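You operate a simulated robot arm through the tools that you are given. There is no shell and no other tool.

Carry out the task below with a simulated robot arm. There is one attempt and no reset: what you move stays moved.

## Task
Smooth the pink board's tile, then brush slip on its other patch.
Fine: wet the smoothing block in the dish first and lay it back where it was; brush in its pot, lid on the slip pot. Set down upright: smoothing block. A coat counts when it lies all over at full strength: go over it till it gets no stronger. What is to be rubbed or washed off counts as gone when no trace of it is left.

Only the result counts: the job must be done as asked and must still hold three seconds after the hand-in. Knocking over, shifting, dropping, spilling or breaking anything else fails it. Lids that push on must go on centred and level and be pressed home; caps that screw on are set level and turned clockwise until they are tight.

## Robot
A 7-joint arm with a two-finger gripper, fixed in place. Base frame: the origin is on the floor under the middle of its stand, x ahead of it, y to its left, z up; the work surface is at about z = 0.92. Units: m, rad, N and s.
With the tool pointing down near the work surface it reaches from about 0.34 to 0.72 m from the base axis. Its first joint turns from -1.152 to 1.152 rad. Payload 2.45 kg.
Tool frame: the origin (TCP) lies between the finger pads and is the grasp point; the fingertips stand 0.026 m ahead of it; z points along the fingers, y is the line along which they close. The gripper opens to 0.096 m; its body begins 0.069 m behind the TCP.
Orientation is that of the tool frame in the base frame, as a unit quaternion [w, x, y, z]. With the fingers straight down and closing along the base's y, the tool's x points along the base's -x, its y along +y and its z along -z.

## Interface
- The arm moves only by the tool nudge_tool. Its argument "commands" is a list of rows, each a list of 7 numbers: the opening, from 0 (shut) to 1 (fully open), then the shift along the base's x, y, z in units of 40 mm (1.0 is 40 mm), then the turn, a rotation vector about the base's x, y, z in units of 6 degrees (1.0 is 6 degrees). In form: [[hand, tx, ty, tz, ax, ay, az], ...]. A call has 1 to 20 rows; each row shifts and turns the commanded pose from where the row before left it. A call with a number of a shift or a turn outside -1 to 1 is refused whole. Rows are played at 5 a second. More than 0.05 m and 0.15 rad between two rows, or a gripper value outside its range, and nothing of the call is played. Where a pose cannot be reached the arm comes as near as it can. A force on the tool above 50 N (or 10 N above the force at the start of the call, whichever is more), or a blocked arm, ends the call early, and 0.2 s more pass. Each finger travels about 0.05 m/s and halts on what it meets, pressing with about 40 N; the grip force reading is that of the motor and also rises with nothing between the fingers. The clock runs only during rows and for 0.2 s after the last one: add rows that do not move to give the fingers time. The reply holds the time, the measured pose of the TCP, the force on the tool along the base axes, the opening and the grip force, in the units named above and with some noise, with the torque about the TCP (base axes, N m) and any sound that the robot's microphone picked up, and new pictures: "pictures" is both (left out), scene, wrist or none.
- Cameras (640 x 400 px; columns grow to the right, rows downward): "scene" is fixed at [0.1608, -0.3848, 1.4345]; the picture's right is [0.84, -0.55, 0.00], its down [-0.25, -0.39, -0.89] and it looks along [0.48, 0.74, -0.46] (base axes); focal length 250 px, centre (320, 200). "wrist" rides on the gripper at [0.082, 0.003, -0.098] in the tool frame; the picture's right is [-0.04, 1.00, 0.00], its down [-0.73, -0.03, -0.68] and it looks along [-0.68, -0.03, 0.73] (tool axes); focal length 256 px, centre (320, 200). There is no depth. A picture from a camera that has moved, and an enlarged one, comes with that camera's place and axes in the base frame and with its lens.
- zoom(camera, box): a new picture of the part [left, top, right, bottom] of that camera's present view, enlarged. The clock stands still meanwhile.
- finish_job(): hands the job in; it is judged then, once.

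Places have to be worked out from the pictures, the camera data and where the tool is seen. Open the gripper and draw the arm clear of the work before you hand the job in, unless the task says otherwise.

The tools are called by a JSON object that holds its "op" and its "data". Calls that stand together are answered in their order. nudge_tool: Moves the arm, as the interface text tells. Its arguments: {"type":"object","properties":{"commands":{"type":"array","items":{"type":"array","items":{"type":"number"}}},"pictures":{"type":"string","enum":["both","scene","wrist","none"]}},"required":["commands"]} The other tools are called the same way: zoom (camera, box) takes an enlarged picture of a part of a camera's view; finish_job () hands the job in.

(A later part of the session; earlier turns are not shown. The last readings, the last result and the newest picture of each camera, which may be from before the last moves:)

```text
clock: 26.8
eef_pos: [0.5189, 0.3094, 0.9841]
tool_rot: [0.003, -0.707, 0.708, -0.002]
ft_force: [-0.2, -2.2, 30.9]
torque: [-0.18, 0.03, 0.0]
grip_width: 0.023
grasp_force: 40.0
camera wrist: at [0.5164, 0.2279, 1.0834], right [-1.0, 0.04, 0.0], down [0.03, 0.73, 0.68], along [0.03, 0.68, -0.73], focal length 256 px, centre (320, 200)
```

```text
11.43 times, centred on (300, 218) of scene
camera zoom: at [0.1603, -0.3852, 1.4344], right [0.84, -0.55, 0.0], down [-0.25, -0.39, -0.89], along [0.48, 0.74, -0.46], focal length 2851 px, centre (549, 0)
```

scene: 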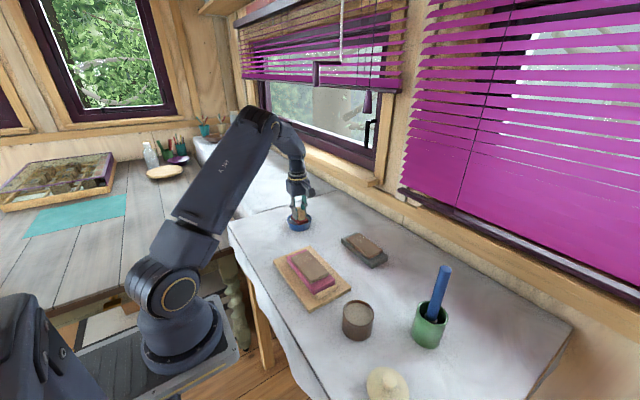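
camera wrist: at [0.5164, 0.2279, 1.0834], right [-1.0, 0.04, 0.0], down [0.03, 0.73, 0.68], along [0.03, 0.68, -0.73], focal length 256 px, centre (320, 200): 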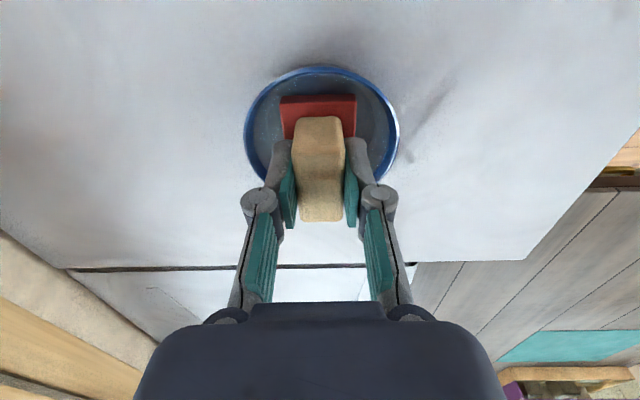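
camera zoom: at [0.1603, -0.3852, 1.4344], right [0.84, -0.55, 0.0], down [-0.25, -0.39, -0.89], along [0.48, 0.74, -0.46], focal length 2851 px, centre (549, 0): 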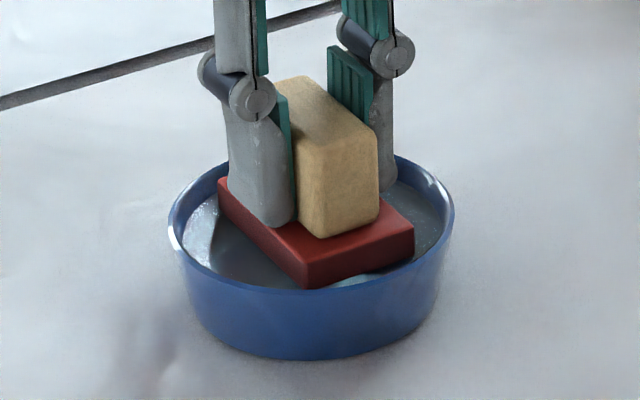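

The force rose to 31 N and is centred under the block, so its whole face is pressing on the water surface and has been held there. I'll lift out slowly and check that it is wet and the dish hasn't moved.

{"op": "nudge_tool", "data": {"commands": [[0, 0, 0, 0.05, 0, 0, 0], [0, 0, 0, 0.05, 0, 0, 0], [0, 0, 0, 0.1, 0, 0, 0], [0, 0, 0, 0.2, 0, 0, 0], [0, 0, 0, 0.25, 0, 0, 0], [0, 0, 0, 0.3, 0, 0, 0], [0, 0, 0, 0.3, 0, 0, 0], [0, 0, 0, 0.2, 0, 0, 0], [0, 0, 0, 0.1, 0, 0, 0], [0, 0, 0, 0, 0, 0, 0]], "pictures": "both"}}

{"op": "zoom", "data": {"camera": "scene", "box": [265, 185, 335, 245]}}

{"op": "zoom", "data": {"camera": "wrist", "box": [230, 70, 410, 230]}}

```text
clock: 29.0
eef_pos: [0.519, 0.3104, 1.0435]
tool_rot: [0.0, 0.707, -0.707, 0.0]
ft_force: [0.3, 0.9, 0.6]
torque: [0.03, 0.0, 0.0]
grip_width: 0.023
grasp_force: 40.1
camera wrist: at [0.5162, 0.2285, 1.1432], right [-1.0, 0.04, 0.0], down [0.03, 0.73, 0.68], along [0.03, 0.68, -0.73], focal length 256 px, centre (320, 200)
```

scene: 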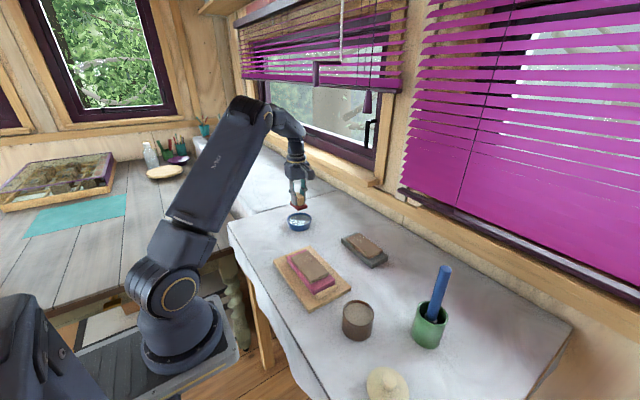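
wrist: 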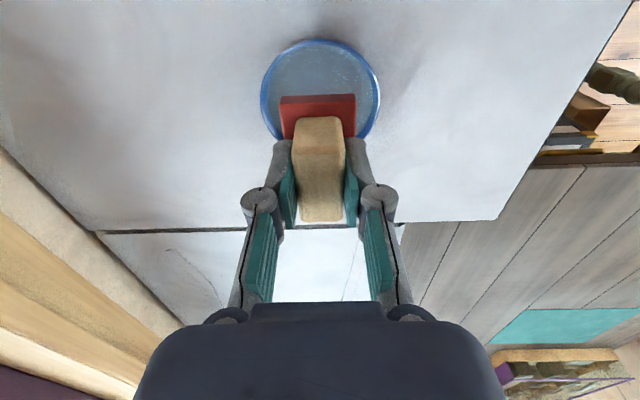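

```text
6.67 times, centred on (300, 215) of scene
camera zoom: at [0.1608, -0.3848, 1.4345], right [0.84, -0.55, 0.0], down [-0.25, -0.39, -0.89], along [0.48, 0.74, -0.46], focal length 1663 px, centre (453, 100)
```

zoom: 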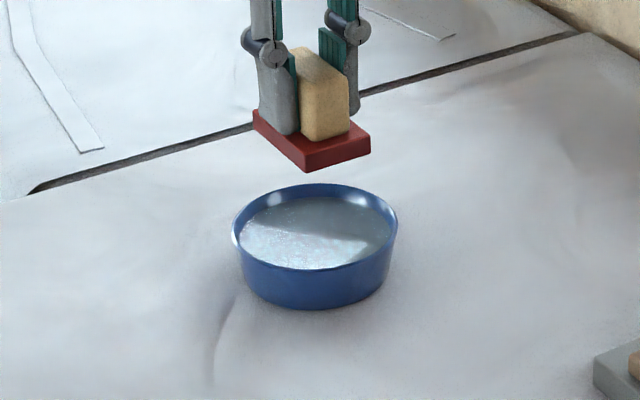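

```text
2.50 times, centred on (320, 150) of wrist
camera zoom: at [0.5162, 0.2285, 1.1432], right [-1.0, 0.04, 0.0], down [0.03, 0.73, 0.68], along [0.03, 0.68, -0.73], focal length 640 px, centre (320, 325)
```

zoom: 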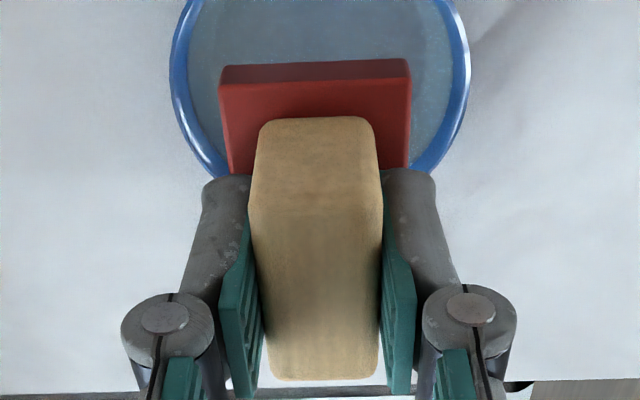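

The block's underside is darker, so it is wet, and the dish stands where it did. Next I'll carry the block toward the pink board, stopping high and short of it so I can measure the tile.

{"op": "nudge_tool", "data": {"commands": [[0, -0.05, -0.1, 0.1, 0, 0, 0], [0, -0.1, -0.2, 0.15, 0, 0, 0], [0, -0.15, -0.3, 0.15, 0, 0, 0], [0, -0.2, -0.4, 0.15, 0, 0, 0], [0, -0.2, -0.4, 0.15, 0, 0, 0], [0, -0.2, -0.4, 0.15, 0, 0, 0], [0, -0.2, -0.4, 0.15, 0, 0, 0], [0, -0.2, -0.4, 0.15, 0, 0, 0], [0, -0.2, -0.4, 0.15, 0, 0, 0], [0, -0.2, -0.4, 0.1, 0, 0, 0], [0, -0.2, -0.4, 0, 0, 0, 0], [0, -0.2, -0.4, 0, 0, 0, 0], [0, -0.2, -0.4, 0, 0, 0, 0], [0, -0.15, -0.3, 0, 0, 0, 0], [0, -0.1, -0.2, 0, 0, 0, 0], [0, -0.05, -0.1, 0, 0, 0, 0], [0, 0, 0, 0, 0, 0, 0], [0, 0, 0, 0, 0, 0, 0]], "pictures": "both"}}

{"op": "zoom", "data": {"camera": "wrist", "box": [200, 0, 440, 170]}}

{"op": "zoom", "data": {"camera": "scene", "box": [260, 230, 360, 320]}}

```text
clock: 32.8
eef_pos: [0.4161, 0.1015, 1.1018]
tool_rot: [0.001, -0.707, 0.707, 0.001]
ft_force: [-0.4, 0.3, -0.6]
torque: [0.02, -0.02, 0.02]
grip_width: 0.0226
grasp_force: 40.4
camera wrist: at [0.4121, 0.0199, 1.1999], right [-1.0, 0.04, 0.0], down [0.03, 0.73, 0.68], along [0.03, 0.68, -0.73], focal length 256 px, centre (320, 200)
```

scene: 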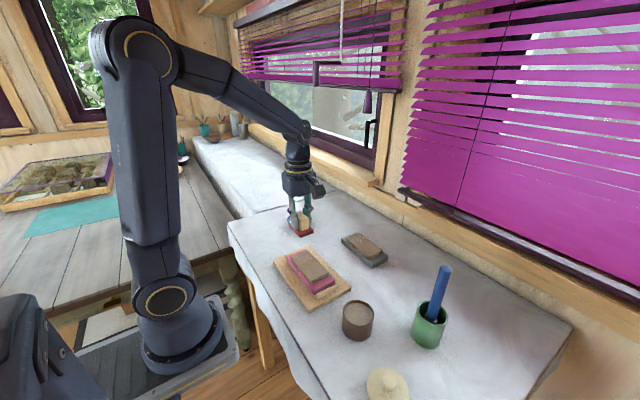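
wrist: 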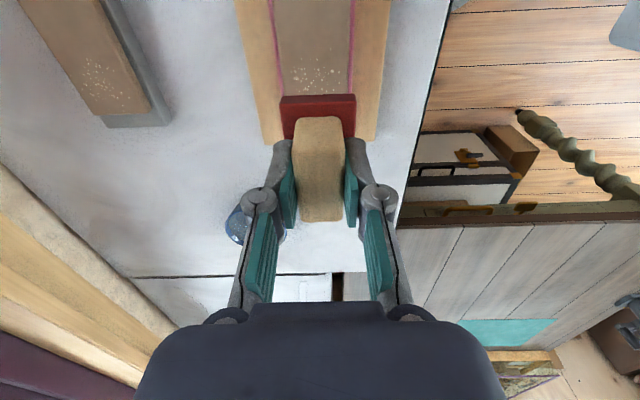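

```text
2.35 times, centred on (320, 85) of wrist
camera zoom: at [0.4121, 0.0199, 1.1999], right [-1.0, 0.04, 0.0], down [0.03, 0.73, 0.68], along [0.03, 0.68, -0.73], focal length 602 px, centre (320, 471)
```

zoom: 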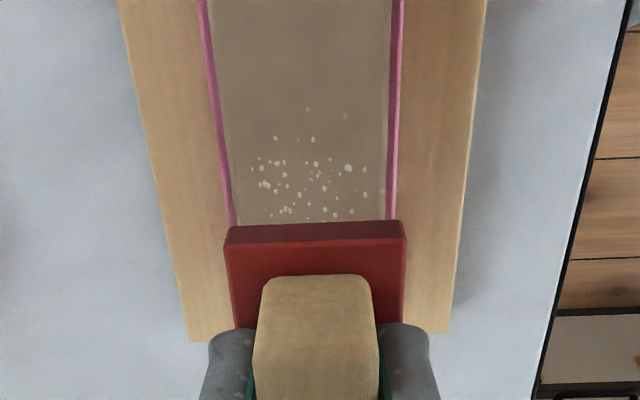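

```text
4.44 times, centred on (310, 275) of scene
camera zoom: at [0.1608, -0.3848, 1.4345], right [0.84, -0.55, 0.0], down [-0.25, -0.39, -0.89], along [0.48, 0.74, -0.46], focal length 1109 px, centre (364, -133)
```

zoom: 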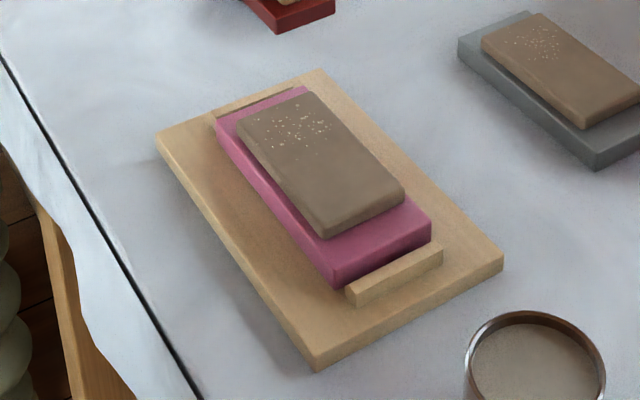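

The pink board's tile has its rough specks on the +y half, and the −y half is plain. I'll shift sideways so the held block no longer blocks the view of the tile, and measure it.

{"op": "nudge_tool", "data": {"commands": [[0, 0.1, -0.15, 0, 0, 0, 0], [0, 0.2, -0.3, 0, 0, 0, 0], [0, 0.25, -0.4, 0.1, 0, 0, 0], [0, 0.25, -0.4, 0.1, 0, 0, 0], [0, 0.25, -0.4, 0.1, 0, 0, 0], [0, 0.25, -0.4, 0.1, 0, 0, 0], [0, 0.2, -0.3, 0, 0, 0, 0], [0, 0.1, -0.15, 0, 0, 0, 0], [0, 0, 0, 0, 0, 0, 0], [0, 0, 0, 0, 0, 0, 0]], "pictures": "wrist"}}

{"op": "zoom", "data": {"camera": "wrist", "box": [320, 20, 560, 190]}}

```text
clock: 35.0
eef_pos: [0.4813, 0.0004, 1.117]
tool_rot: [0.0, 0.707, -0.707, 0.0]
ft_force: [0.2, 0.1, -0.6]
torque: [0.0, 0.01, 0.03]
grip_width: 0.0226
grasp_force: 40.1
camera wrist: at [0.478, -0.0801, 1.2157], right [-1.0, 0.04, 0.0], down [0.03, 0.73, 0.68], along [0.03, 0.68, -0.73], focal length 256 px, centre (320, 200)
```

wrist: 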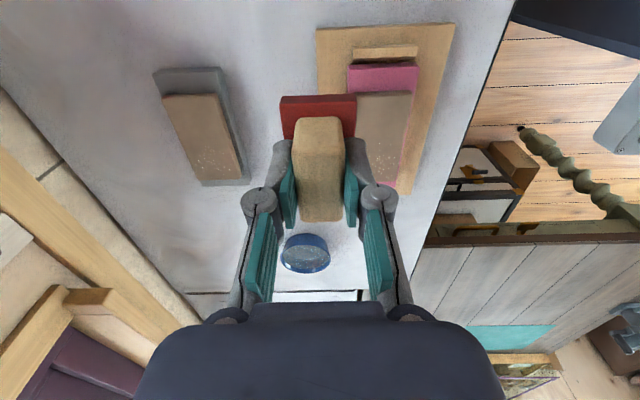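

```text
2.35 times, centred on (440, 105) of wrist
camera zoom: at [0.478, -0.0801, 1.2157], right [-1.0, 0.04, 0.0], down [0.03, 0.73, 0.68], along [0.03, 0.68, -0.73], focal length 602 px, centre (38, 424)
```

zoom: 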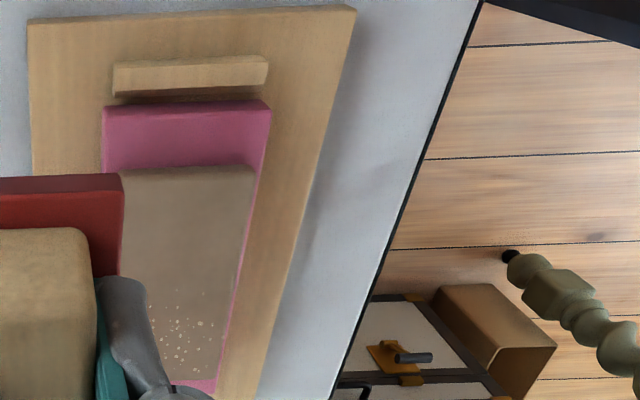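

The tile spans roughly x 0.390–0.450 and y 0.018–0.130, with specks on y ≥ 0.073. I'll bring the block over the rough half's −x lane and down to a couple of centimetres above the tile.

{"op": "nudge_tool", "data": {"commands": [[0, -0.1, 0.15, 0, 0, 0, 0], [0, -0.2, 0.3, 0, 0, 0, 0], [0, -0.28, 0.4, 0, 0, 0, 0], [0, -0.28, 0.4, 0, 0, 0, 0], [0, -0.28, 0.4, 0, 0, 0, 0], [0, -0.28, 0.4, 0, 0, 0, 0], [0, -0.2, 0.3, -0.2, 0, 0, 0], [0, -0.1, 0.15, -0.3, 0, 0, 0], [0, -0.06, 0, -0.4, 0, 0, 0], [0, 0, 0, -0.4, 0, 0, 0], [0, 0, 0, -0.4, 0, 0, 0], [0, 0, 0, -0.3, 0, 0, 0], [0, 0, 0, -0.2, 0, 0, 0], [0, 0, 0, -0.1, 0, 0, 0], [0, 0, 0, 0, 0, 0, 0], [0, 0, 0, 0, 0, 0, 0]], "pictures": "both"}}

{"op": "zoom", "data": {"camera": "scene", "box": [260, 220, 360, 310]}}

{"op": "zoom", "data": {"camera": "wrist", "box": [220, 0, 420, 150]}}

```text
clock: 38.4
eef_pos: [0.4078, 0.0999, 1.0253]
tool_rot: [0.0, 0.708, -0.706, 0.0]
ft_force: [-0.5, -0.3, -0.7]
torque: [-0.02, 0.02, 0.02]
grip_width: 0.0226
grasp_force: 39.9
camera wrist: at [0.405, 0.0192, 1.1233], right [-1.0, 0.04, 0.0], down [0.03, 0.73, 0.68], along [0.03, 0.68, -0.73], focal length 256 px, centre (320, 200)
```

scene: 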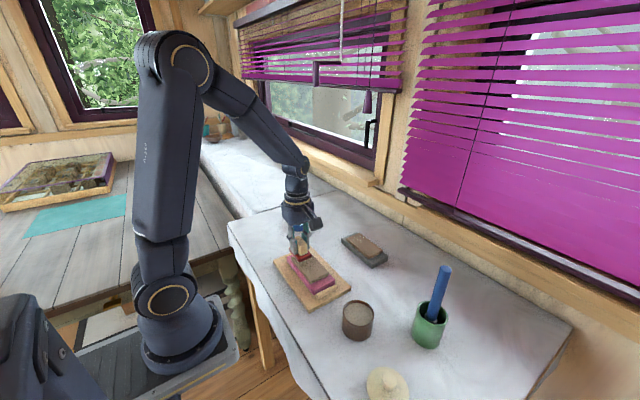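
wrist: 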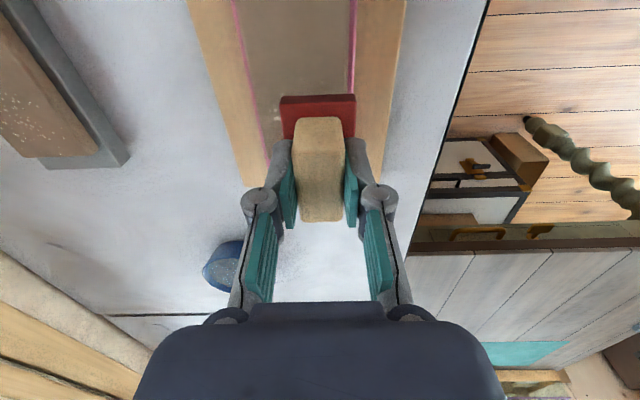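

```text
4.44 times, centred on (310, 265) of scene
camera zoom: at [0.1608, -0.3848, 1.4345], right [0.84, -0.55, 0.0], down [-0.25, -0.39, -0.89], along [0.48, 0.74, -0.46], focal length 1109 px, centre (364, -89)
```

zoom: 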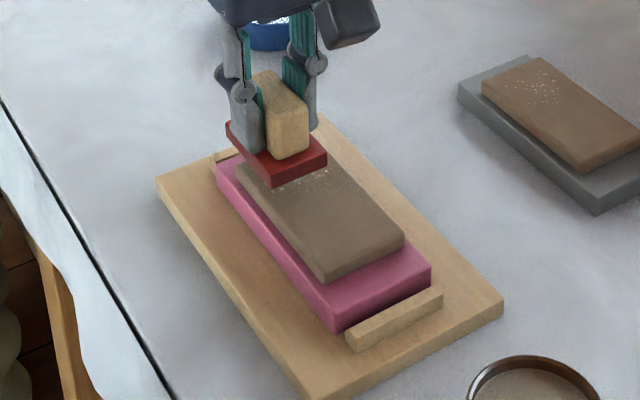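

```text
2.67 times, centred on (320, 75) of wrist
camera zoom: at [0.405, 0.0192, 1.1233], right [-1.0, 0.04, 0.0], down [0.03, 0.73, 0.68], along [0.03, 0.68, -0.73], focal length 683 px, centre (320, 533)
```

zoom: 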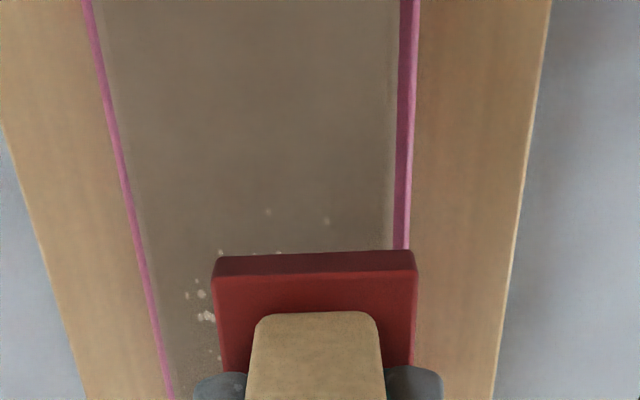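

The block hovers over the rough half, slightly past the tile's −x edge. I'll shift 3 mm in +x, go down, and step in 1 mm near contact while watching the force.

{"op": "nudge_tool", "data": {"commands": [[0, 0.08, 0, -0.2, 0, 0, 0], [0, 0, 0, -0.2, 0, 0, 0], [0, 0, 0, -0.1, 0, 0, 0], [0, 0, 0, -0.05, 0, 0, 0], [0, 0, 0, -0.025, 0, 0, 0], [0, 0, 0, 0, 0, 0, 0]], "pictures": "scene"}}

{"op": "zoom", "data": {"camera": "scene", "box": [275, 225, 335, 280]}}

```text
clock: 39.8
eef_pos: [0.4117, 0.1022, 1.0038]
tool_rot: [-0.001, 0.707, -0.707, 0.001]
ft_force: [-7.0, 3.2, 30.7]
torque: [0.08, 0.22, 0.02]
grip_width: 0.0232
grasp_force: 40.2
```

scene: 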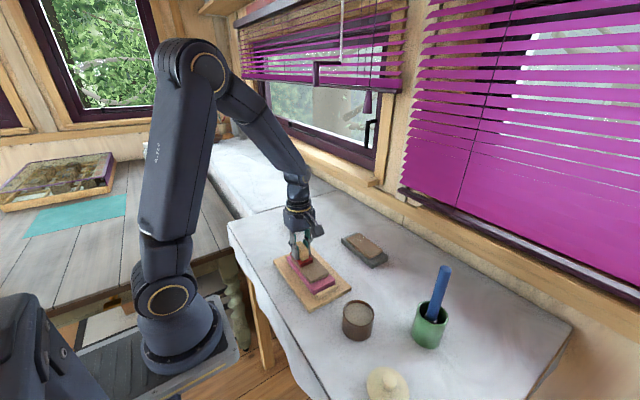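

```text
7.27 times, centred on (305, 252) of scene
camera zoom: at [0.1602, -0.3849, 1.4346], right [0.84, -0.55, 0.0], down [-0.25, -0.39, -0.89], along [0.48, 0.74, -0.46], focal length 1814 px, centre (429, -182)
```

zoom: 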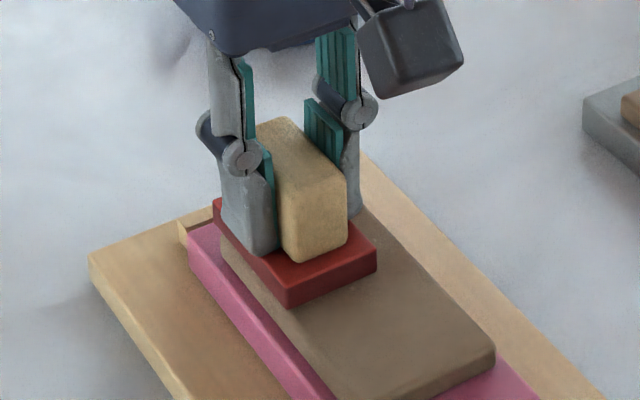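

Contact at 31 N puts the tile top at about z 0.963. I'll ease up by about 1.2 mm to get a light press.

{"op": "nudge_tool", "data": {"commands": [[0, 0, 0, 0.03, 0, 0, 0], [0, 0, 0, 0, 0, 0, 0]], "pictures": "none"}}

```text
clock: 40.4
eef_pos: [0.4125, 0.1016, 1.0039]
tool_rot: [0.0, 0.707, -0.707, 0.001]
ft_force: [1.1, 6.9, 17.8]
torque: [0.22, -0.06, 0.0]
grip_width: 0.0229
grasp_force: 40.1
```

{"op": "nudge_tool", "data": {"commands": [[0, 0, 0, 0.015, 0, 0, 0], [0, 0, -0.1, 0, 0, 0, 0], [0, 0, -0.1, 0, 0, 0, 0], [0, 0, -0.1, 0, 0, 0, 0], [0, 0, -0.1, 0, 0, 0, 0], [0, 0, 0.1, 0, 0, 0, 0], [0, 0, 0.1, 0, 0, 0, 0], [0, 0, 0.1, 0, 0, 0, 0], [0, 0, 0.1, 0, 0, 0, 0]], "pictures": "both"}}

{"op": "zoom", "data": {"camera": "scene", "box": [260, 225, 360, 315]}}

```text
clock: 42.4
eef_pos: [0.4117, 0.1022, 1.0025]
tool_rot: [0.0, 0.707, -0.707, 0.0]
ft_force: [-0.1, -0.9, -0.3]
torque: [0.0, 0.0, 0.0]
grip_width: 0.0228
grasp_force: 40.1
camera wrist: at [0.4085, 0.0203, 1.1022], right [-1.0, 0.04, 0.0], down [0.03, 0.73, 0.68], along [0.03, 0.68, -0.73], focal length 256 px, centre (320, 200)
```

scene: 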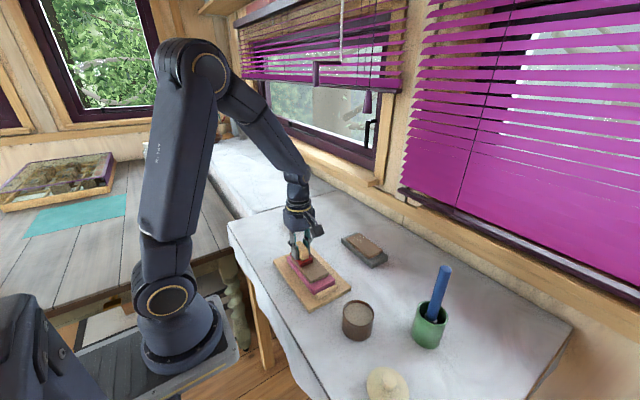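
wrist: 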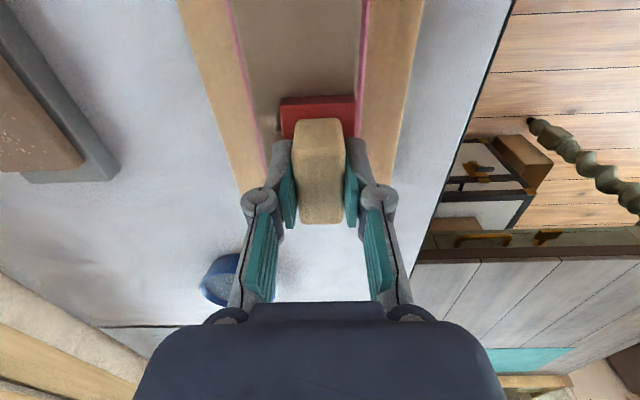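

```text
4.44 times, centred on (310, 270) of scene
camera zoom: at [0.1608, -0.3848, 1.4345], right [0.84, -0.55, 0.0], down [-0.25, -0.39, -0.89], along [0.48, 0.74, -0.46], focal length 1109 px, centre (364, -111)
```

zoom: 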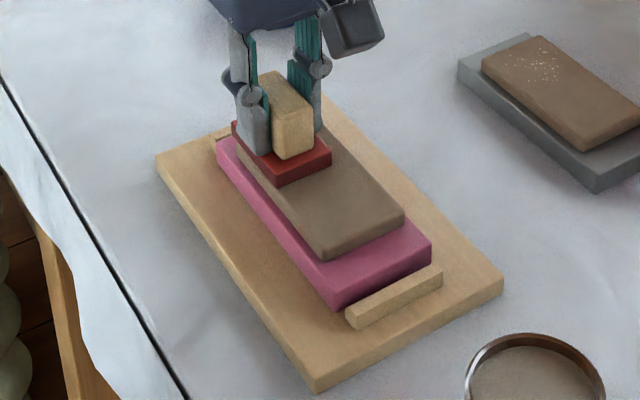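

The force dropped to zero, so the block rode up slightly in the grip. I'll press down by about 1 mm and rub back and forth along y, then read the force.

{"op": "nudge_tool", "data": {"commands": [[0, 0, 0, -0.03, 0, 0, 0], [0, 0, -0.1, 0, 0, 0, 0], [0, 0, -0.1, 0, 0, 0, 0], [0, 0, -0.1, 0, 0, 0, 0], [0, 0, -0.1, 0, 0, 0, 0]], "pictures": "wrist"}}

{"op": "zoom", "data": {"camera": "wrist", "box": [220, 0, 420, 150]}}

```text
clock: 43.6
eef_pos: [0.4129, 0.0858, 1.0036]
tool_rot: [-0.001, 0.708, -0.706, 0.0]
ft_force: [1.5, 12.2, 28.1]
torque: [0.41, -0.02, -0.02]
grip_width: 0.0231
grasp_force: 39.8
camera wrist: at [0.4082, 0.005, 1.1017], right [-1.0, 0.04, 0.0], down [0.03, 0.73, 0.68], along [0.03, 0.68, -0.73], focal length 256 px, centre (320, 200)
```

wrist: 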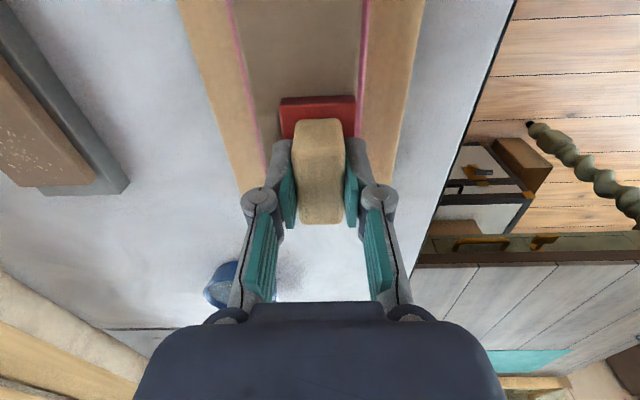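

```text
2.67 times, centred on (320, 75) of wrist
camera zoom: at [0.4082, 0.005, 1.1017], right [-1.0, 0.04, 0.0], down [0.03, 0.73, 0.68], along [0.03, 0.68, -0.73], focal length 683 px, centre (320, 533)
```

zoom: 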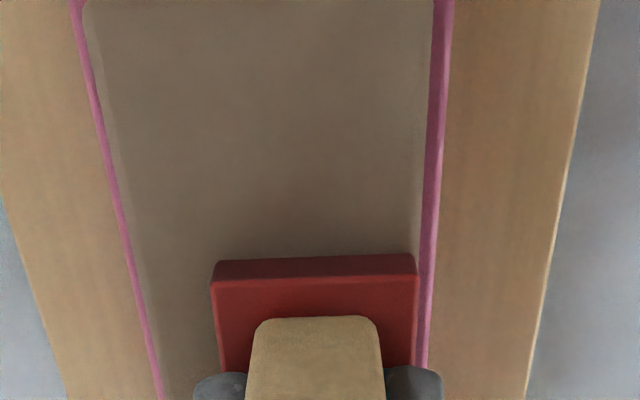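

Pressing gives 28 N with 12 N friction, which is more than needed. I'll ease off slightly, make a few strokes in this lane, then lift and look at the tile.

{"op": "nudge_tool", "data": {"commands": [[0, 0, 0.05, 0.015, 0, 0, 0], [0, 0, 0.1, 0, 0, 0, 0], [0, 0, 0.1, 0, 0, 0, 0], [0, 0, 0.1, 0, 0, 0, 0], [0, 0, 0.1, 0, 0, 0, 0], [0, 0, -0.1, 0, 0, 0, 0], [0, 0, -0.1, 0, 0, 0, 0], [0, 0, -0.1, 0, 0, 0, 0], [0, 0, -0.1, 0, 0, 0, 0]], "pictures": "none"}}

{"op": "nudge_tool", "data": {"commands": [[0, 0, 0.1, 0, 0, 0, 0], [0, 0, 0.1, 0, 0, 0, 0], [0, 0, 0.1, 0, 0, 0, 0], [0, 0, 0.1, 0, 0, 0, 0], [0, 0, 0, 0.15, 0, 0, 0], [0, 0, 0, 0.3, 0, 0, 0], [0, 0, 0, 0.3, 0, 0, 0], [0, 0, 0, 0, 0, 0, 0]], "pictures": "both"}}

{"op": "zoom", "data": {"camera": "wrist", "box": [220, 0, 420, 150]}}

{"op": "zoom", "data": {"camera": "scene", "box": [260, 225, 360, 315]}}

```text
clock: 45.6
eef_pos: [0.4123, 0.0856, 1.0035]
tool_rot: [0.0, 0.708, -0.706, 0.0]
ft_force: [-0.4, -0.3, -0.1]
torque: [0.01, -0.01, -0.01]
grip_width: 0.0229
grasp_force: 40.3
```

```text
clock: 47.4
eef_pos: [0.4114, 0.103, 1.034]
tool_rot: [0.0, -0.707, 0.707, 0.0]
ft_force: [-0.8, -0.3, -1.0]
torque: [0.0, -0.03, -0.02]
grip_width: 0.0227
grasp_force: 40.8
camera wrist: at [0.4074, 0.0212, 1.1324], right [-1.0, 0.04, 0.0], down [0.03, 0.73, 0.68], along [0.03, 0.68, -0.73], focal length 256 px, centre (320, 200)
```

scene: 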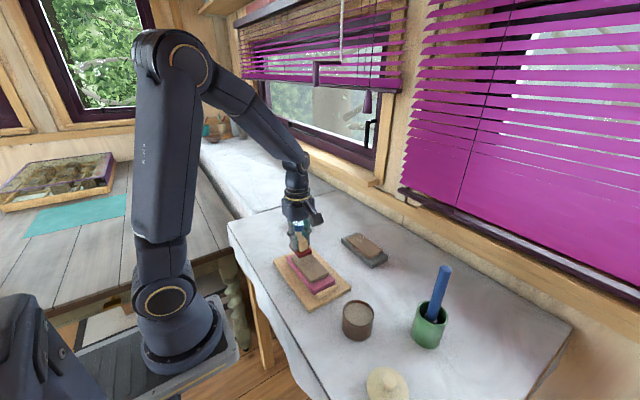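
wrist: 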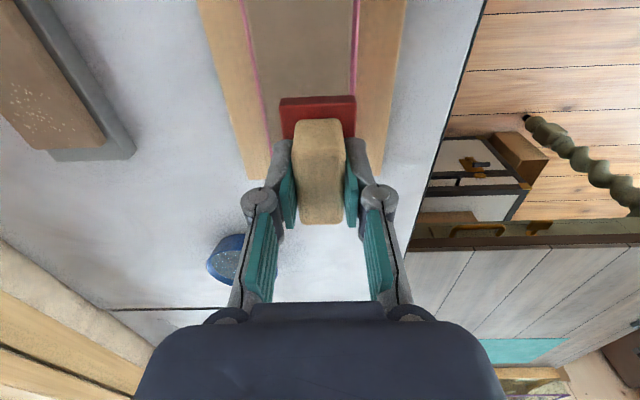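

```text
2.67 times, centred on (320, 75) of wrist
camera zoom: at [0.4074, 0.0212, 1.1324], right [-1.0, 0.04, 0.0], down [0.03, 0.73, 0.68], along [0.03, 0.68, -0.73], focal length 683 px, centre (320, 533)
```

zoom: 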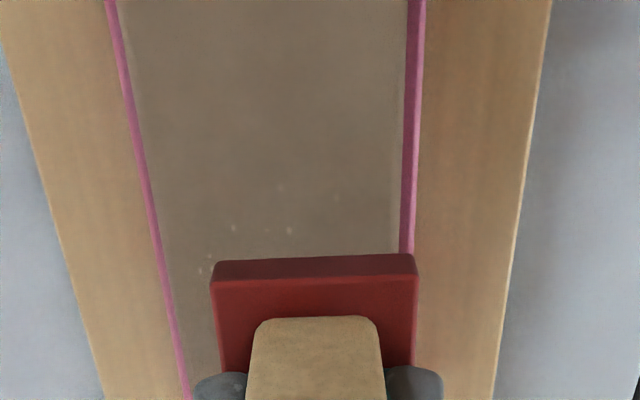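

```text
4.44 times, centred on (310, 270) of scene
camera zoom: at [0.1608, -0.3848, 1.4345], right [0.84, -0.55, 0.0], down [-0.25, -0.39, -0.89], along [0.48, 0.74, -0.46], focal length 1109 px, centre (364, -111)
```

zoom: 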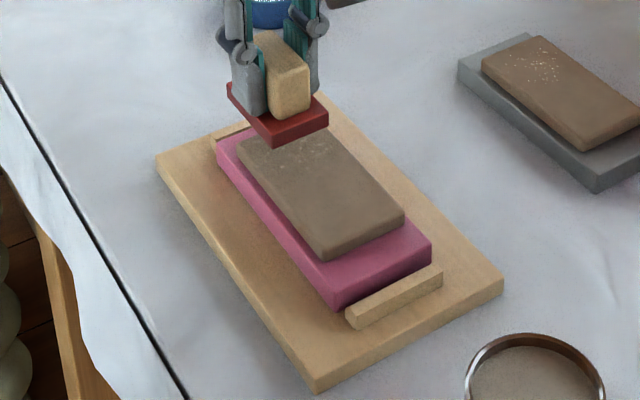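

The specks are much fainter and the board hasn't moved. I'll shift to the +x lane, come down to a light press, and rub there.

{"op": "nudge_tool", "data": {"commands": [[0, 0.25, 0, 0, 0, 0, 0], [0, 0.25, 0, 0, 0, 0, 0], [0, 0, 0.05, -0.3, 0, 0, 0], [0, 0, 0, -0.3, 0, 0, 0], [0, 0, 0, -0.1, 0, 0, 0], [0, 0, 0, -0.05, 0, 0, 0], [0, 0, 0, -0.025, 0, 0, 0], [0, 0, 0, 0, 0, 0, 0]], "pictures": "none"}}

```text
clock: 49.2
eef_pos: [0.4336, 0.1049, 1.0033]
tool_rot: [0.0, 0.708, -0.706, 0.001]
ft_force: [-1.2, -1.6, 14.0]
torque: [-0.15, 0.16, -0.01]
grip_width: 0.0226
grasp_force: 39.9
```

The press is 14 N, which is good. I'll make several strokes along y in this lane.

{"op": "nudge_tool", "data": {"commands": [[0, 0, -0.1, 0, 0, 0, 0], [0, 0, -0.12, 0, 0, 0, 0], [0, 0, -0.12, 0, 0, 0, 0], [0, 0, -0.12, 0, 0, 0, 0], [0, 0, -0.12, 0, 0, 0, 0], [0, 0, 0.12, 0, 0, 0, 0], [0, 0, 0.12, 0, 0, 0, 0], [0, 0, 0.12, 0, 0, 0, 0], [0, 0, 0.12, 0, 0, 0, 0], [0, 0, 0.1, 0, 0, 0, 0]], "pictures": "none"}}

{"op": "nudge_tool", "data": {"commands": [[0, 0, -0.1, -0.01, 0, 0, 0], [0, 0, -0.12, 0, 0, 0, 0], [0, 0, -0.12, 0, 0, 0, 0], [0, 0, -0.12, 0, 0, 0, 0], [0, 0, -0.12, 0, 0, 0, 0], [0, 0, 0.12, 0, 0, 0, 0], [0, 0, 0.12, 0, 0, 0, 0], [0, 0, 0.12, 0, 0, 0, 0], [0, 0, 0.12, 0, 0, 0, 0], [0, 0, 0.1, 0, 0, 0, 0]], "pictures": "wrist"}}

{"op": "zoom", "data": {"camera": "wrist", "box": [220, 0, 420, 150]}}

{"op": "zoom", "data": {"camera": "scene", "box": [260, 225, 360, 315]}}

```text
clock: 51.4
eef_pos: [0.4315, 0.1039, 1.0035]
tool_rot: [0.001, 0.707, -0.707, 0.0]
ft_force: [-0.5, -11.1, 23.2]
torque: [-0.45, 0.04, 0.02]
grip_width: 0.0229
grasp_force: 40.2
```

```text
clock: 53.6
eef_pos: [0.4322, 0.1051, 1.0024]
tool_rot: [0.0, -0.706, 0.708, 0.0]
ft_force: [0.4, -6.9, 15.0]
torque: [-0.42, -0.1, -0.04]
grip_width: 0.0231
grasp_force: 40.0
camera wrist: at [0.4281, 0.0233, 1.1009], right [-1.0, 0.04, 0.0], down [0.03, 0.73, 0.68], along [0.03, 0.68, -0.73], focal length 256 px, centre (320, 200)
```

wrist: 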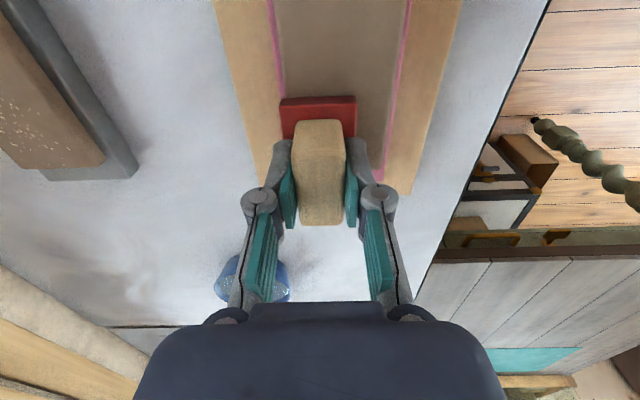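

```text
2.67 times, centred on (320, 75) of wrist
camera zoom: at [0.4281, 0.0233, 1.1009], right [-1.0, 0.04, 0.0], down [0.03, 0.73, 0.68], along [0.03, 0.68, -0.73], focal length 683 px, centre (320, 533)
```

zoom: 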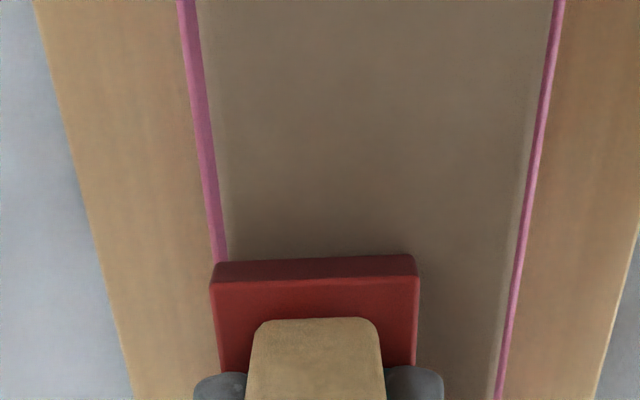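

```text
4.44 times, centred on (310, 270) of scene
camera zoom: at [0.1606, -0.3851, 1.4344], right [0.84, -0.55, 0.0], down [-0.25, -0.39, -0.89], along [0.48, 0.74, -0.46], focal length 1109 px, centre (364, -111)
```

zoom: 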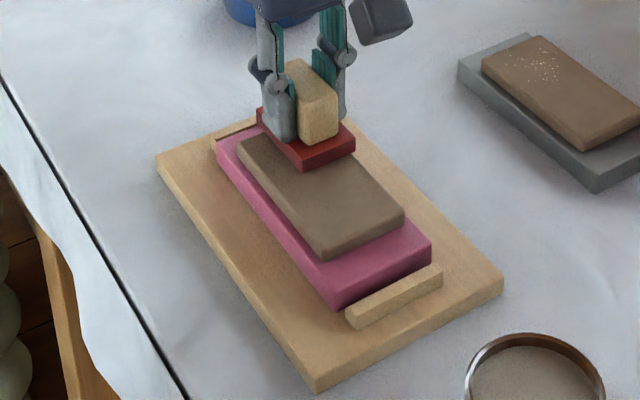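

The visible tile looks clean. I'll go over the −x lane and the middle once more to leave no trace, lifting between lanes.

{"op": "nudge_tool", "data": {"commands": [[0, 0, 0, 0.1, 0, 0, 0], [0, -0.25, 0, 0.05, 0, 0, 0], [0, -0.25, 0, 0, 0, 0, 0], [0, 0, 0, -0.1, 0, 0, 0], [0, 0, 0, -0.05, 0, 0, 0], [0, 0, 0, 0, 0, 0, 0], [0, 0, -0.12, 0, 0, 0, 0], [0, 0, -0.12, 0, 0, 0, 0], [0, 0, -0.12, 0, 0, 0, 0], [0, 0, -0.12, 0, 0, 0, 0], [0, 0, -0.12, 0, 0, 0, 0], [0, 0, 0.12, 0, 0, 0, 0], [0, 0, 0.12, 0, 0, 0, 0], [0, 0, 0.12, 0, 0, 0, 0], [0, 0, 0.12, 0, 0, 0, 0], [0, 0, 0.12, 0, 0, 0, 0]], "pictures": "none"}}

{"op": "nudge_tool", "data": {"commands": [[0, 0, -0.12, 0, 0, 0, 0], [0, 0, -0.12, 0, 0, 0, 0], [0, 0, -0.12, 0, 0, 0, 0], [0, 0, -0.12, 0, 0, 0, 0], [0, 0, -0.12, 0, 0, 0, 0], [0, 0, 0.12, 0, 0, 0, 0], [0, 0, 0.12, 0, 0, 0, 0], [0, 0, 0.12, 0, 0, 0, 0], [0, 0, 0.12, 0, 0, 0, 0], [0, 0, 0.12, 0, 0, 0, 0], [0, 0, 0, 0.1, 0, 0, 0], [0, 0, 0, 0.2, 0, 0, 0], [0, 0, 0.1, 0.3, 0, 0, 0], [0, 0, 0.2, 0.3, 0, 0, 0], [0, 0, 0.3, 0.3, 0, 0, 0], [0, 0, 0.3, 0.2, 0, 0, 0], [0, 0, 0.2, 0, 0, 0, 0], [0, 0, 0.1, 0, 0, 0, 0], [0, 0, 0, 0, 0, 0, 0]], "pictures": "both"}}

{"op": "zoom", "data": {"camera": "wrist", "box": [200, 0, 440, 150]}}

{"op": "zoom", "data": {"camera": "scene", "box": [280, 240, 340, 300]}}

```text
clock: 57.0
eef_pos: [0.4129, 0.1029, 1.001]
tool_rot: [0.001, -0.706, 0.708, -0.002]
ft_force: [-1.1, -17.5, 44.6]
torque: [-0.63, 0.08, 0.0]
grip_width: 0.023
grasp_force: 40.3
```

```text
clock: 61.0
eef_pos: [0.412, 0.1515, 1.0593]
tool_rot: [0.0, 0.707, -0.707, -0.001]
ft_force: [-0.1, 0.7, -1.1]
torque: [0.0, 0.04, -0.01]
grip_width: 0.0229
grasp_force: 40.5
camera wrist: at [0.408, 0.0708, 1.1579], right [-1.0, 0.04, 0.0], down [0.03, 0.73, 0.68], along [0.03, 0.68, -0.73], focal length 256 px, centre (320, 200)
```

scene: 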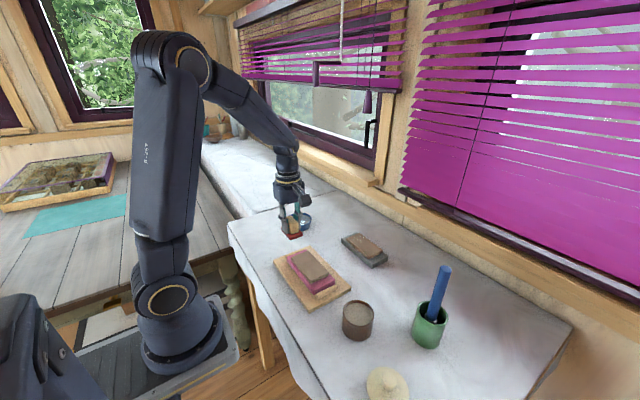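
wrist: 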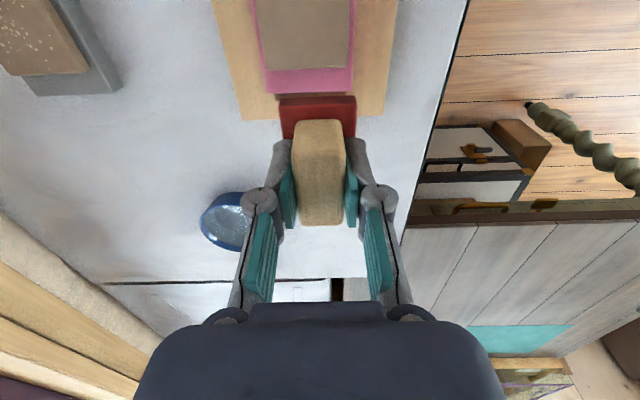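

```text
2.67 times, centred on (320, 75) of wrist
camera zoom: at [0.408, 0.0708, 1.1579], right [-1.0, 0.04, 0.0], down [0.03, 0.73, 0.68], along [0.03, 0.68, -0.73], focal length 683 px, centre (320, 533)
```

zoom: 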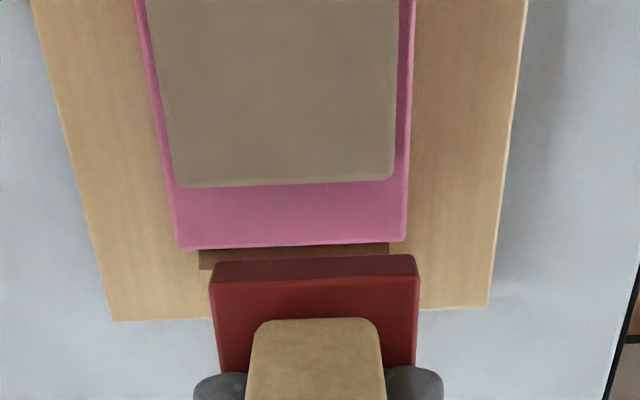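

```text
6.67 times, centred on (310, 270) of scene
camera zoom: at [0.1608, -0.3848, 1.4345], right [0.84, -0.55, 0.0], down [-0.25, -0.39, -0.89], along [0.48, 0.74, -0.46], focal length 1663 px, centre (387, -267)
```

zoom: 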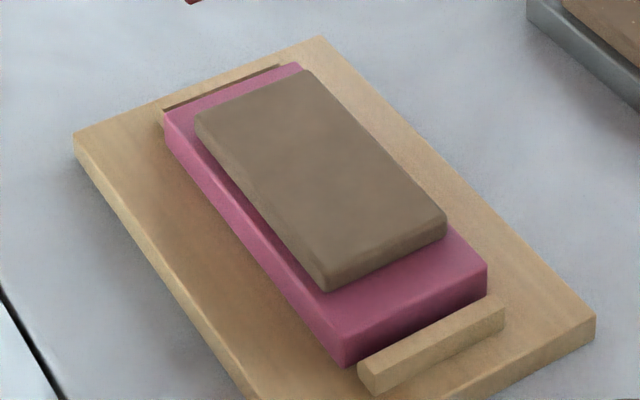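

The tile's rough half is now clean and the board is where it was. I'll carry the block back to above its original spot at (0.390, 0.2905).

{"op": "nudge_tool", "data": {"commands": [[0, -0.02, 0.1, 0, 0, 0, 0], [0, -0.04, 0.2, 0, 0, 0, 0], [0, -0.05, 0.3, 0, 0, 0, 0], [0, -0.06, 0.4, 0, 0, 0, 0], [0, -0.06, 0.4, 0, 0, 0, 0], [0, -0.06, 0.4, -0.1, 0, 0, 0], [0, -0.06, 0.4, -0.15, 0, 0, 0], [0, -0.06, 0.4, -0.2, 0, 0, 0], [0, -0.06, 0.4, -0.25, 0, 0, 0], [0, -0.05, 0.3, -0.25, 0, 0, 0], [0, -0.02, 0.15, -0.2, 0, 0, 0], [0, -0.01, 0.05, -0.15, 0, 0, 0], [0, 0, 0, -0.2, 0, 0, 0], [0, 0, 0, -0.2, 0, 0, 0], [0, 0, 0, 0, 0, 0, 0], [0, 0, 0, 0, 0, 0, 0]], "pictures": "both"}}

{"op": "zoom", "data": {"camera": "scene", "box": [245, 205, 325, 255]}}

{"op": "zoom", "data": {"camera": "wrist", "box": [240, 80, 400, 240]}}

```text
clock: 64.4
eef_pos: [0.3898, 0.2936, 0.9874]
tool_rot: [0.0, -0.707, 0.707, 0.0]
ft_force: [0.4, -0.6, -0.6]
torque: [-0.03, -0.03, 0.01]
grip_width: 0.023
grasp_force: 40.2
camera wrist: at [0.3861, 0.2125, 1.0866], right [-1.0, 0.04, 0.0], down [0.03, 0.73, 0.68], along [0.03, 0.68, -0.73], focal length 256 px, centre (320, 200)
```

scene: 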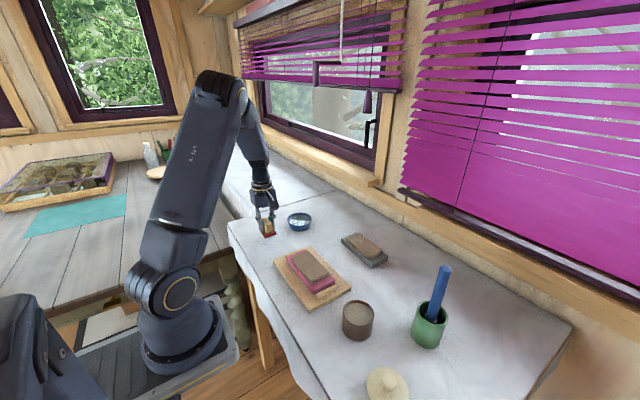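
wrist: 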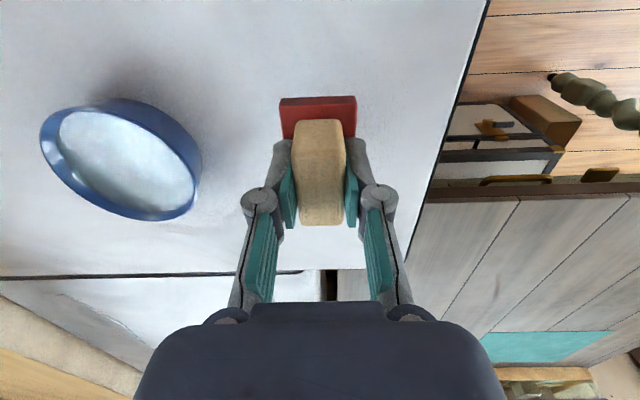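

```text
8.00 times, centred on (285, 230) of scene
camera zoom: at [0.1608, -0.3848, 1.4345], right [0.84, -0.55, 0.0], down [-0.25, -0.39, -0.89], along [0.48, 0.74, -0.46], focal length 1996 px, centre (600, -40)
```

zoom: 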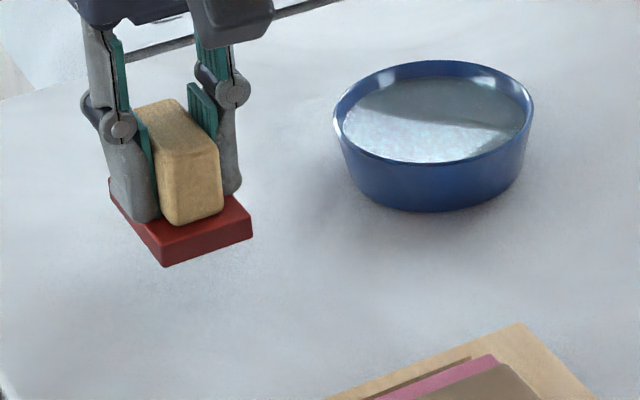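

```text
2.50 times, centred on (320, 160) of wrist
camera zoom: at [0.3861, 0.2125, 1.0866], right [-1.0, 0.04, 0.0], down [0.03, 0.73, 0.68], along [0.03, 0.68, -0.73], focal length 640 px, centre (320, 300)
```

zoom: 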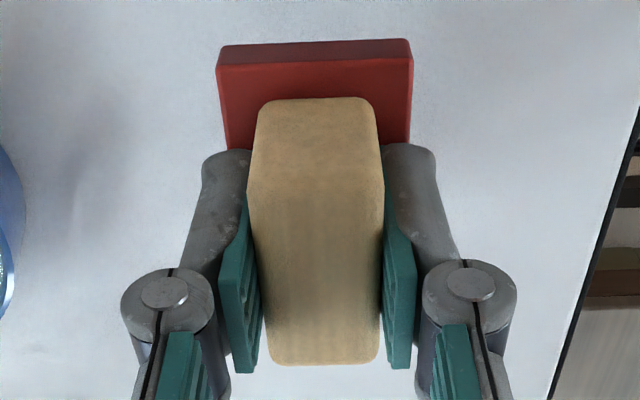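

{"op": "nudge_tool", "data": {"commands": [[0, 0, -0.085, -0.2, 0, 0, 0], [0, 0, 0, -0.2, 0, 0, 0], [0, 0, 0, -0.1, 0, 0, 0], [0, 0, 0, -0.1, 0, 0, 0], [0, 0, 0, -0.05, 0, 0, 0], [0, 0, 0, 0, 0, 0, 0], [0, 0, 0, 0, 0, 0, 0]], "pictures": "none"}}

```text
clock: 66.0
eef_pos: [0.3909, 0.2906, 0.9636]
tool_rot: [0.001, -0.707, 0.707, 0.0]
ft_force: [-0.4, -0.7, -0.4]
torque: [0.06, -0.01, 0.01]
grip_width: 0.0228
grasp_force: 40.0
```

No contact yet at TCP z 0.9636. I'll step down 1 mm at a time.

{"op": "nudge_tool", "data": {"commands": [[0, 0, 0, -0.025, 0, 0, 0], [0, 0, 0, -0.025, 0, 0, 0], [0, 0, 0, 0, 0, 0, 0]], "pictures": "none"}}

{"op": "zoom", "data": {"camera": "scene", "box": [245, 205, 325, 255]}}

```text
clock: 66.8
eef_pos: [0.3898, 0.2885, 0.9613]
tool_rot: [-0.001, -0.707, 0.707, 0.001]
ft_force: [0.2, 0.2, -0.5]
torque: [-0.02, -0.01, -0.02]
grip_width: 0.0231
grasp_force: 39.9
```

```text
8.00 times, centred on (285, 230) of scene
camera zoom: at [0.1608, -0.3848, 1.4345], right [0.84, -0.55, 0.0], down [-0.25, -0.39, -0.89], along [0.48, 0.74, -0.46], focal length 1996 px, centre (600, -40)
```

zoom: 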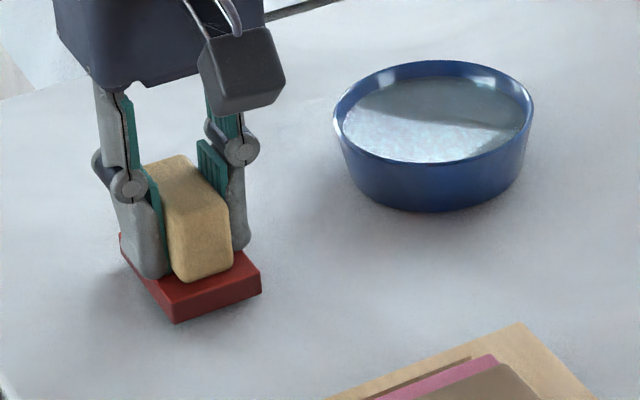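

{"op": "nudge_tool", "data": {"commands": [[0, 0, 0, -0.025, 0, 0, 0], [0, 0, 0, -0.025, 0, 0, 0], [0, 0, 0, 0, 0, 0, 0]], "pictures": "none"}}

```text
clock: 67.6
eef_pos: [0.3896, 0.2896, 0.9607]
tool_rot: [0.001, -0.707, 0.707, 0.0]
ft_force: [-0.5, 0.9, -0.5]
torque: [-0.01, -0.01, -0.02]
grip_width: 0.0229
grasp_force: 40.3
```

{"op": "nudge_tool", "data": {"commands": [[0, 0, 0, -0.025, 0, 0, 0], [0, 0, 0, 0, 0, 0, 0]], "pictures": "none"}}

{"op": "nudge_tool", "data": {"commands": [[0, 0, 0, -0.025, 0, 0, 0], [0, 0, 0, 0, 0, 0, 0]], "pictures": "wrist"}}

{"op": "zoom", "data": {"camera": "scene", "box": [245, 205, 325, 255]}}

```text
clock: 68.2
eef_pos: [0.3905, 0.2901, 0.9587]
tool_rot: [0.0, -0.707, 0.707, 0.0]
ft_force: [0.1, -1.0, -0.2]
torque: [0.01, 0.0, 0.02]
grip_width: 0.0228
grasp_force: 40.4
```

```text
clock: 68.8
eef_pos: [0.3896, 0.2882, 0.9577]
tool_rot: [0.0, 0.707, -0.707, -0.001]
ft_force: [-0.6, 0.2, -0.9]
torque: [-0.03, 0.03, -0.02]
grip_width: 0.0231
grasp_force: 39.7
camera wrist: at [0.3859, 0.2074, 1.0569], right [-1.0, 0.04, 0.0], down [0.03, 0.73, 0.68], along [0.03, 0.68, -0.73], focal length 256 px, centre (320, 200)
```

wrist: 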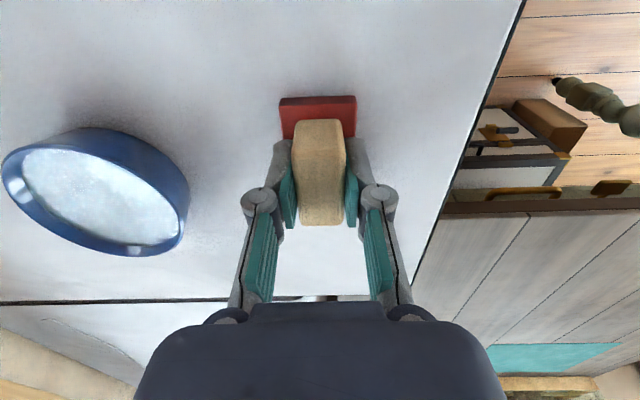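

```text
8.00 times, centred on (285, 230) of scene
camera zoom: at [0.1608, -0.3848, 1.4345], right [0.84, -0.55, 0.0], down [-0.25, -0.39, -0.89], along [0.48, 0.74, -0.46], focal length 1996 px, centre (600, -40)
```

zoom: 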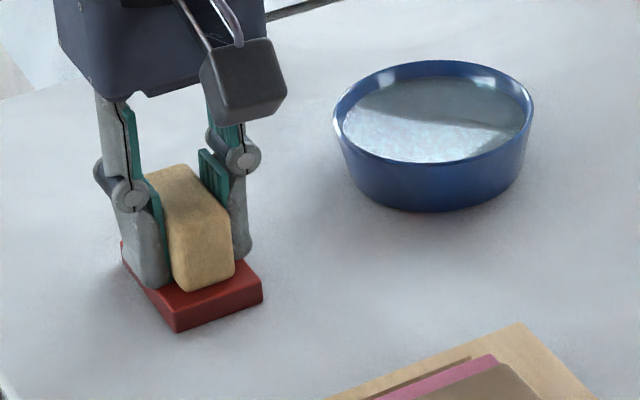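

{"op": "nudge_tool", "data": {"commands": [[0, 0, 0.02, -0.025, 0, 0, 0], [0, 0, 0, 0, 0, 0, 0]], "pictures": "none"}}

```text
clock: 69.4
eef_pos: [0.3901, 0.2885, 0.9584]
tool_rot: [0.0, -0.707, 0.707, -0.002]
ft_force: [-4.2, -10.9, 27.1]
torque: [-0.19, 0.21, 0.04]
grip_width: 0.023
grasp_force: 39.6
```

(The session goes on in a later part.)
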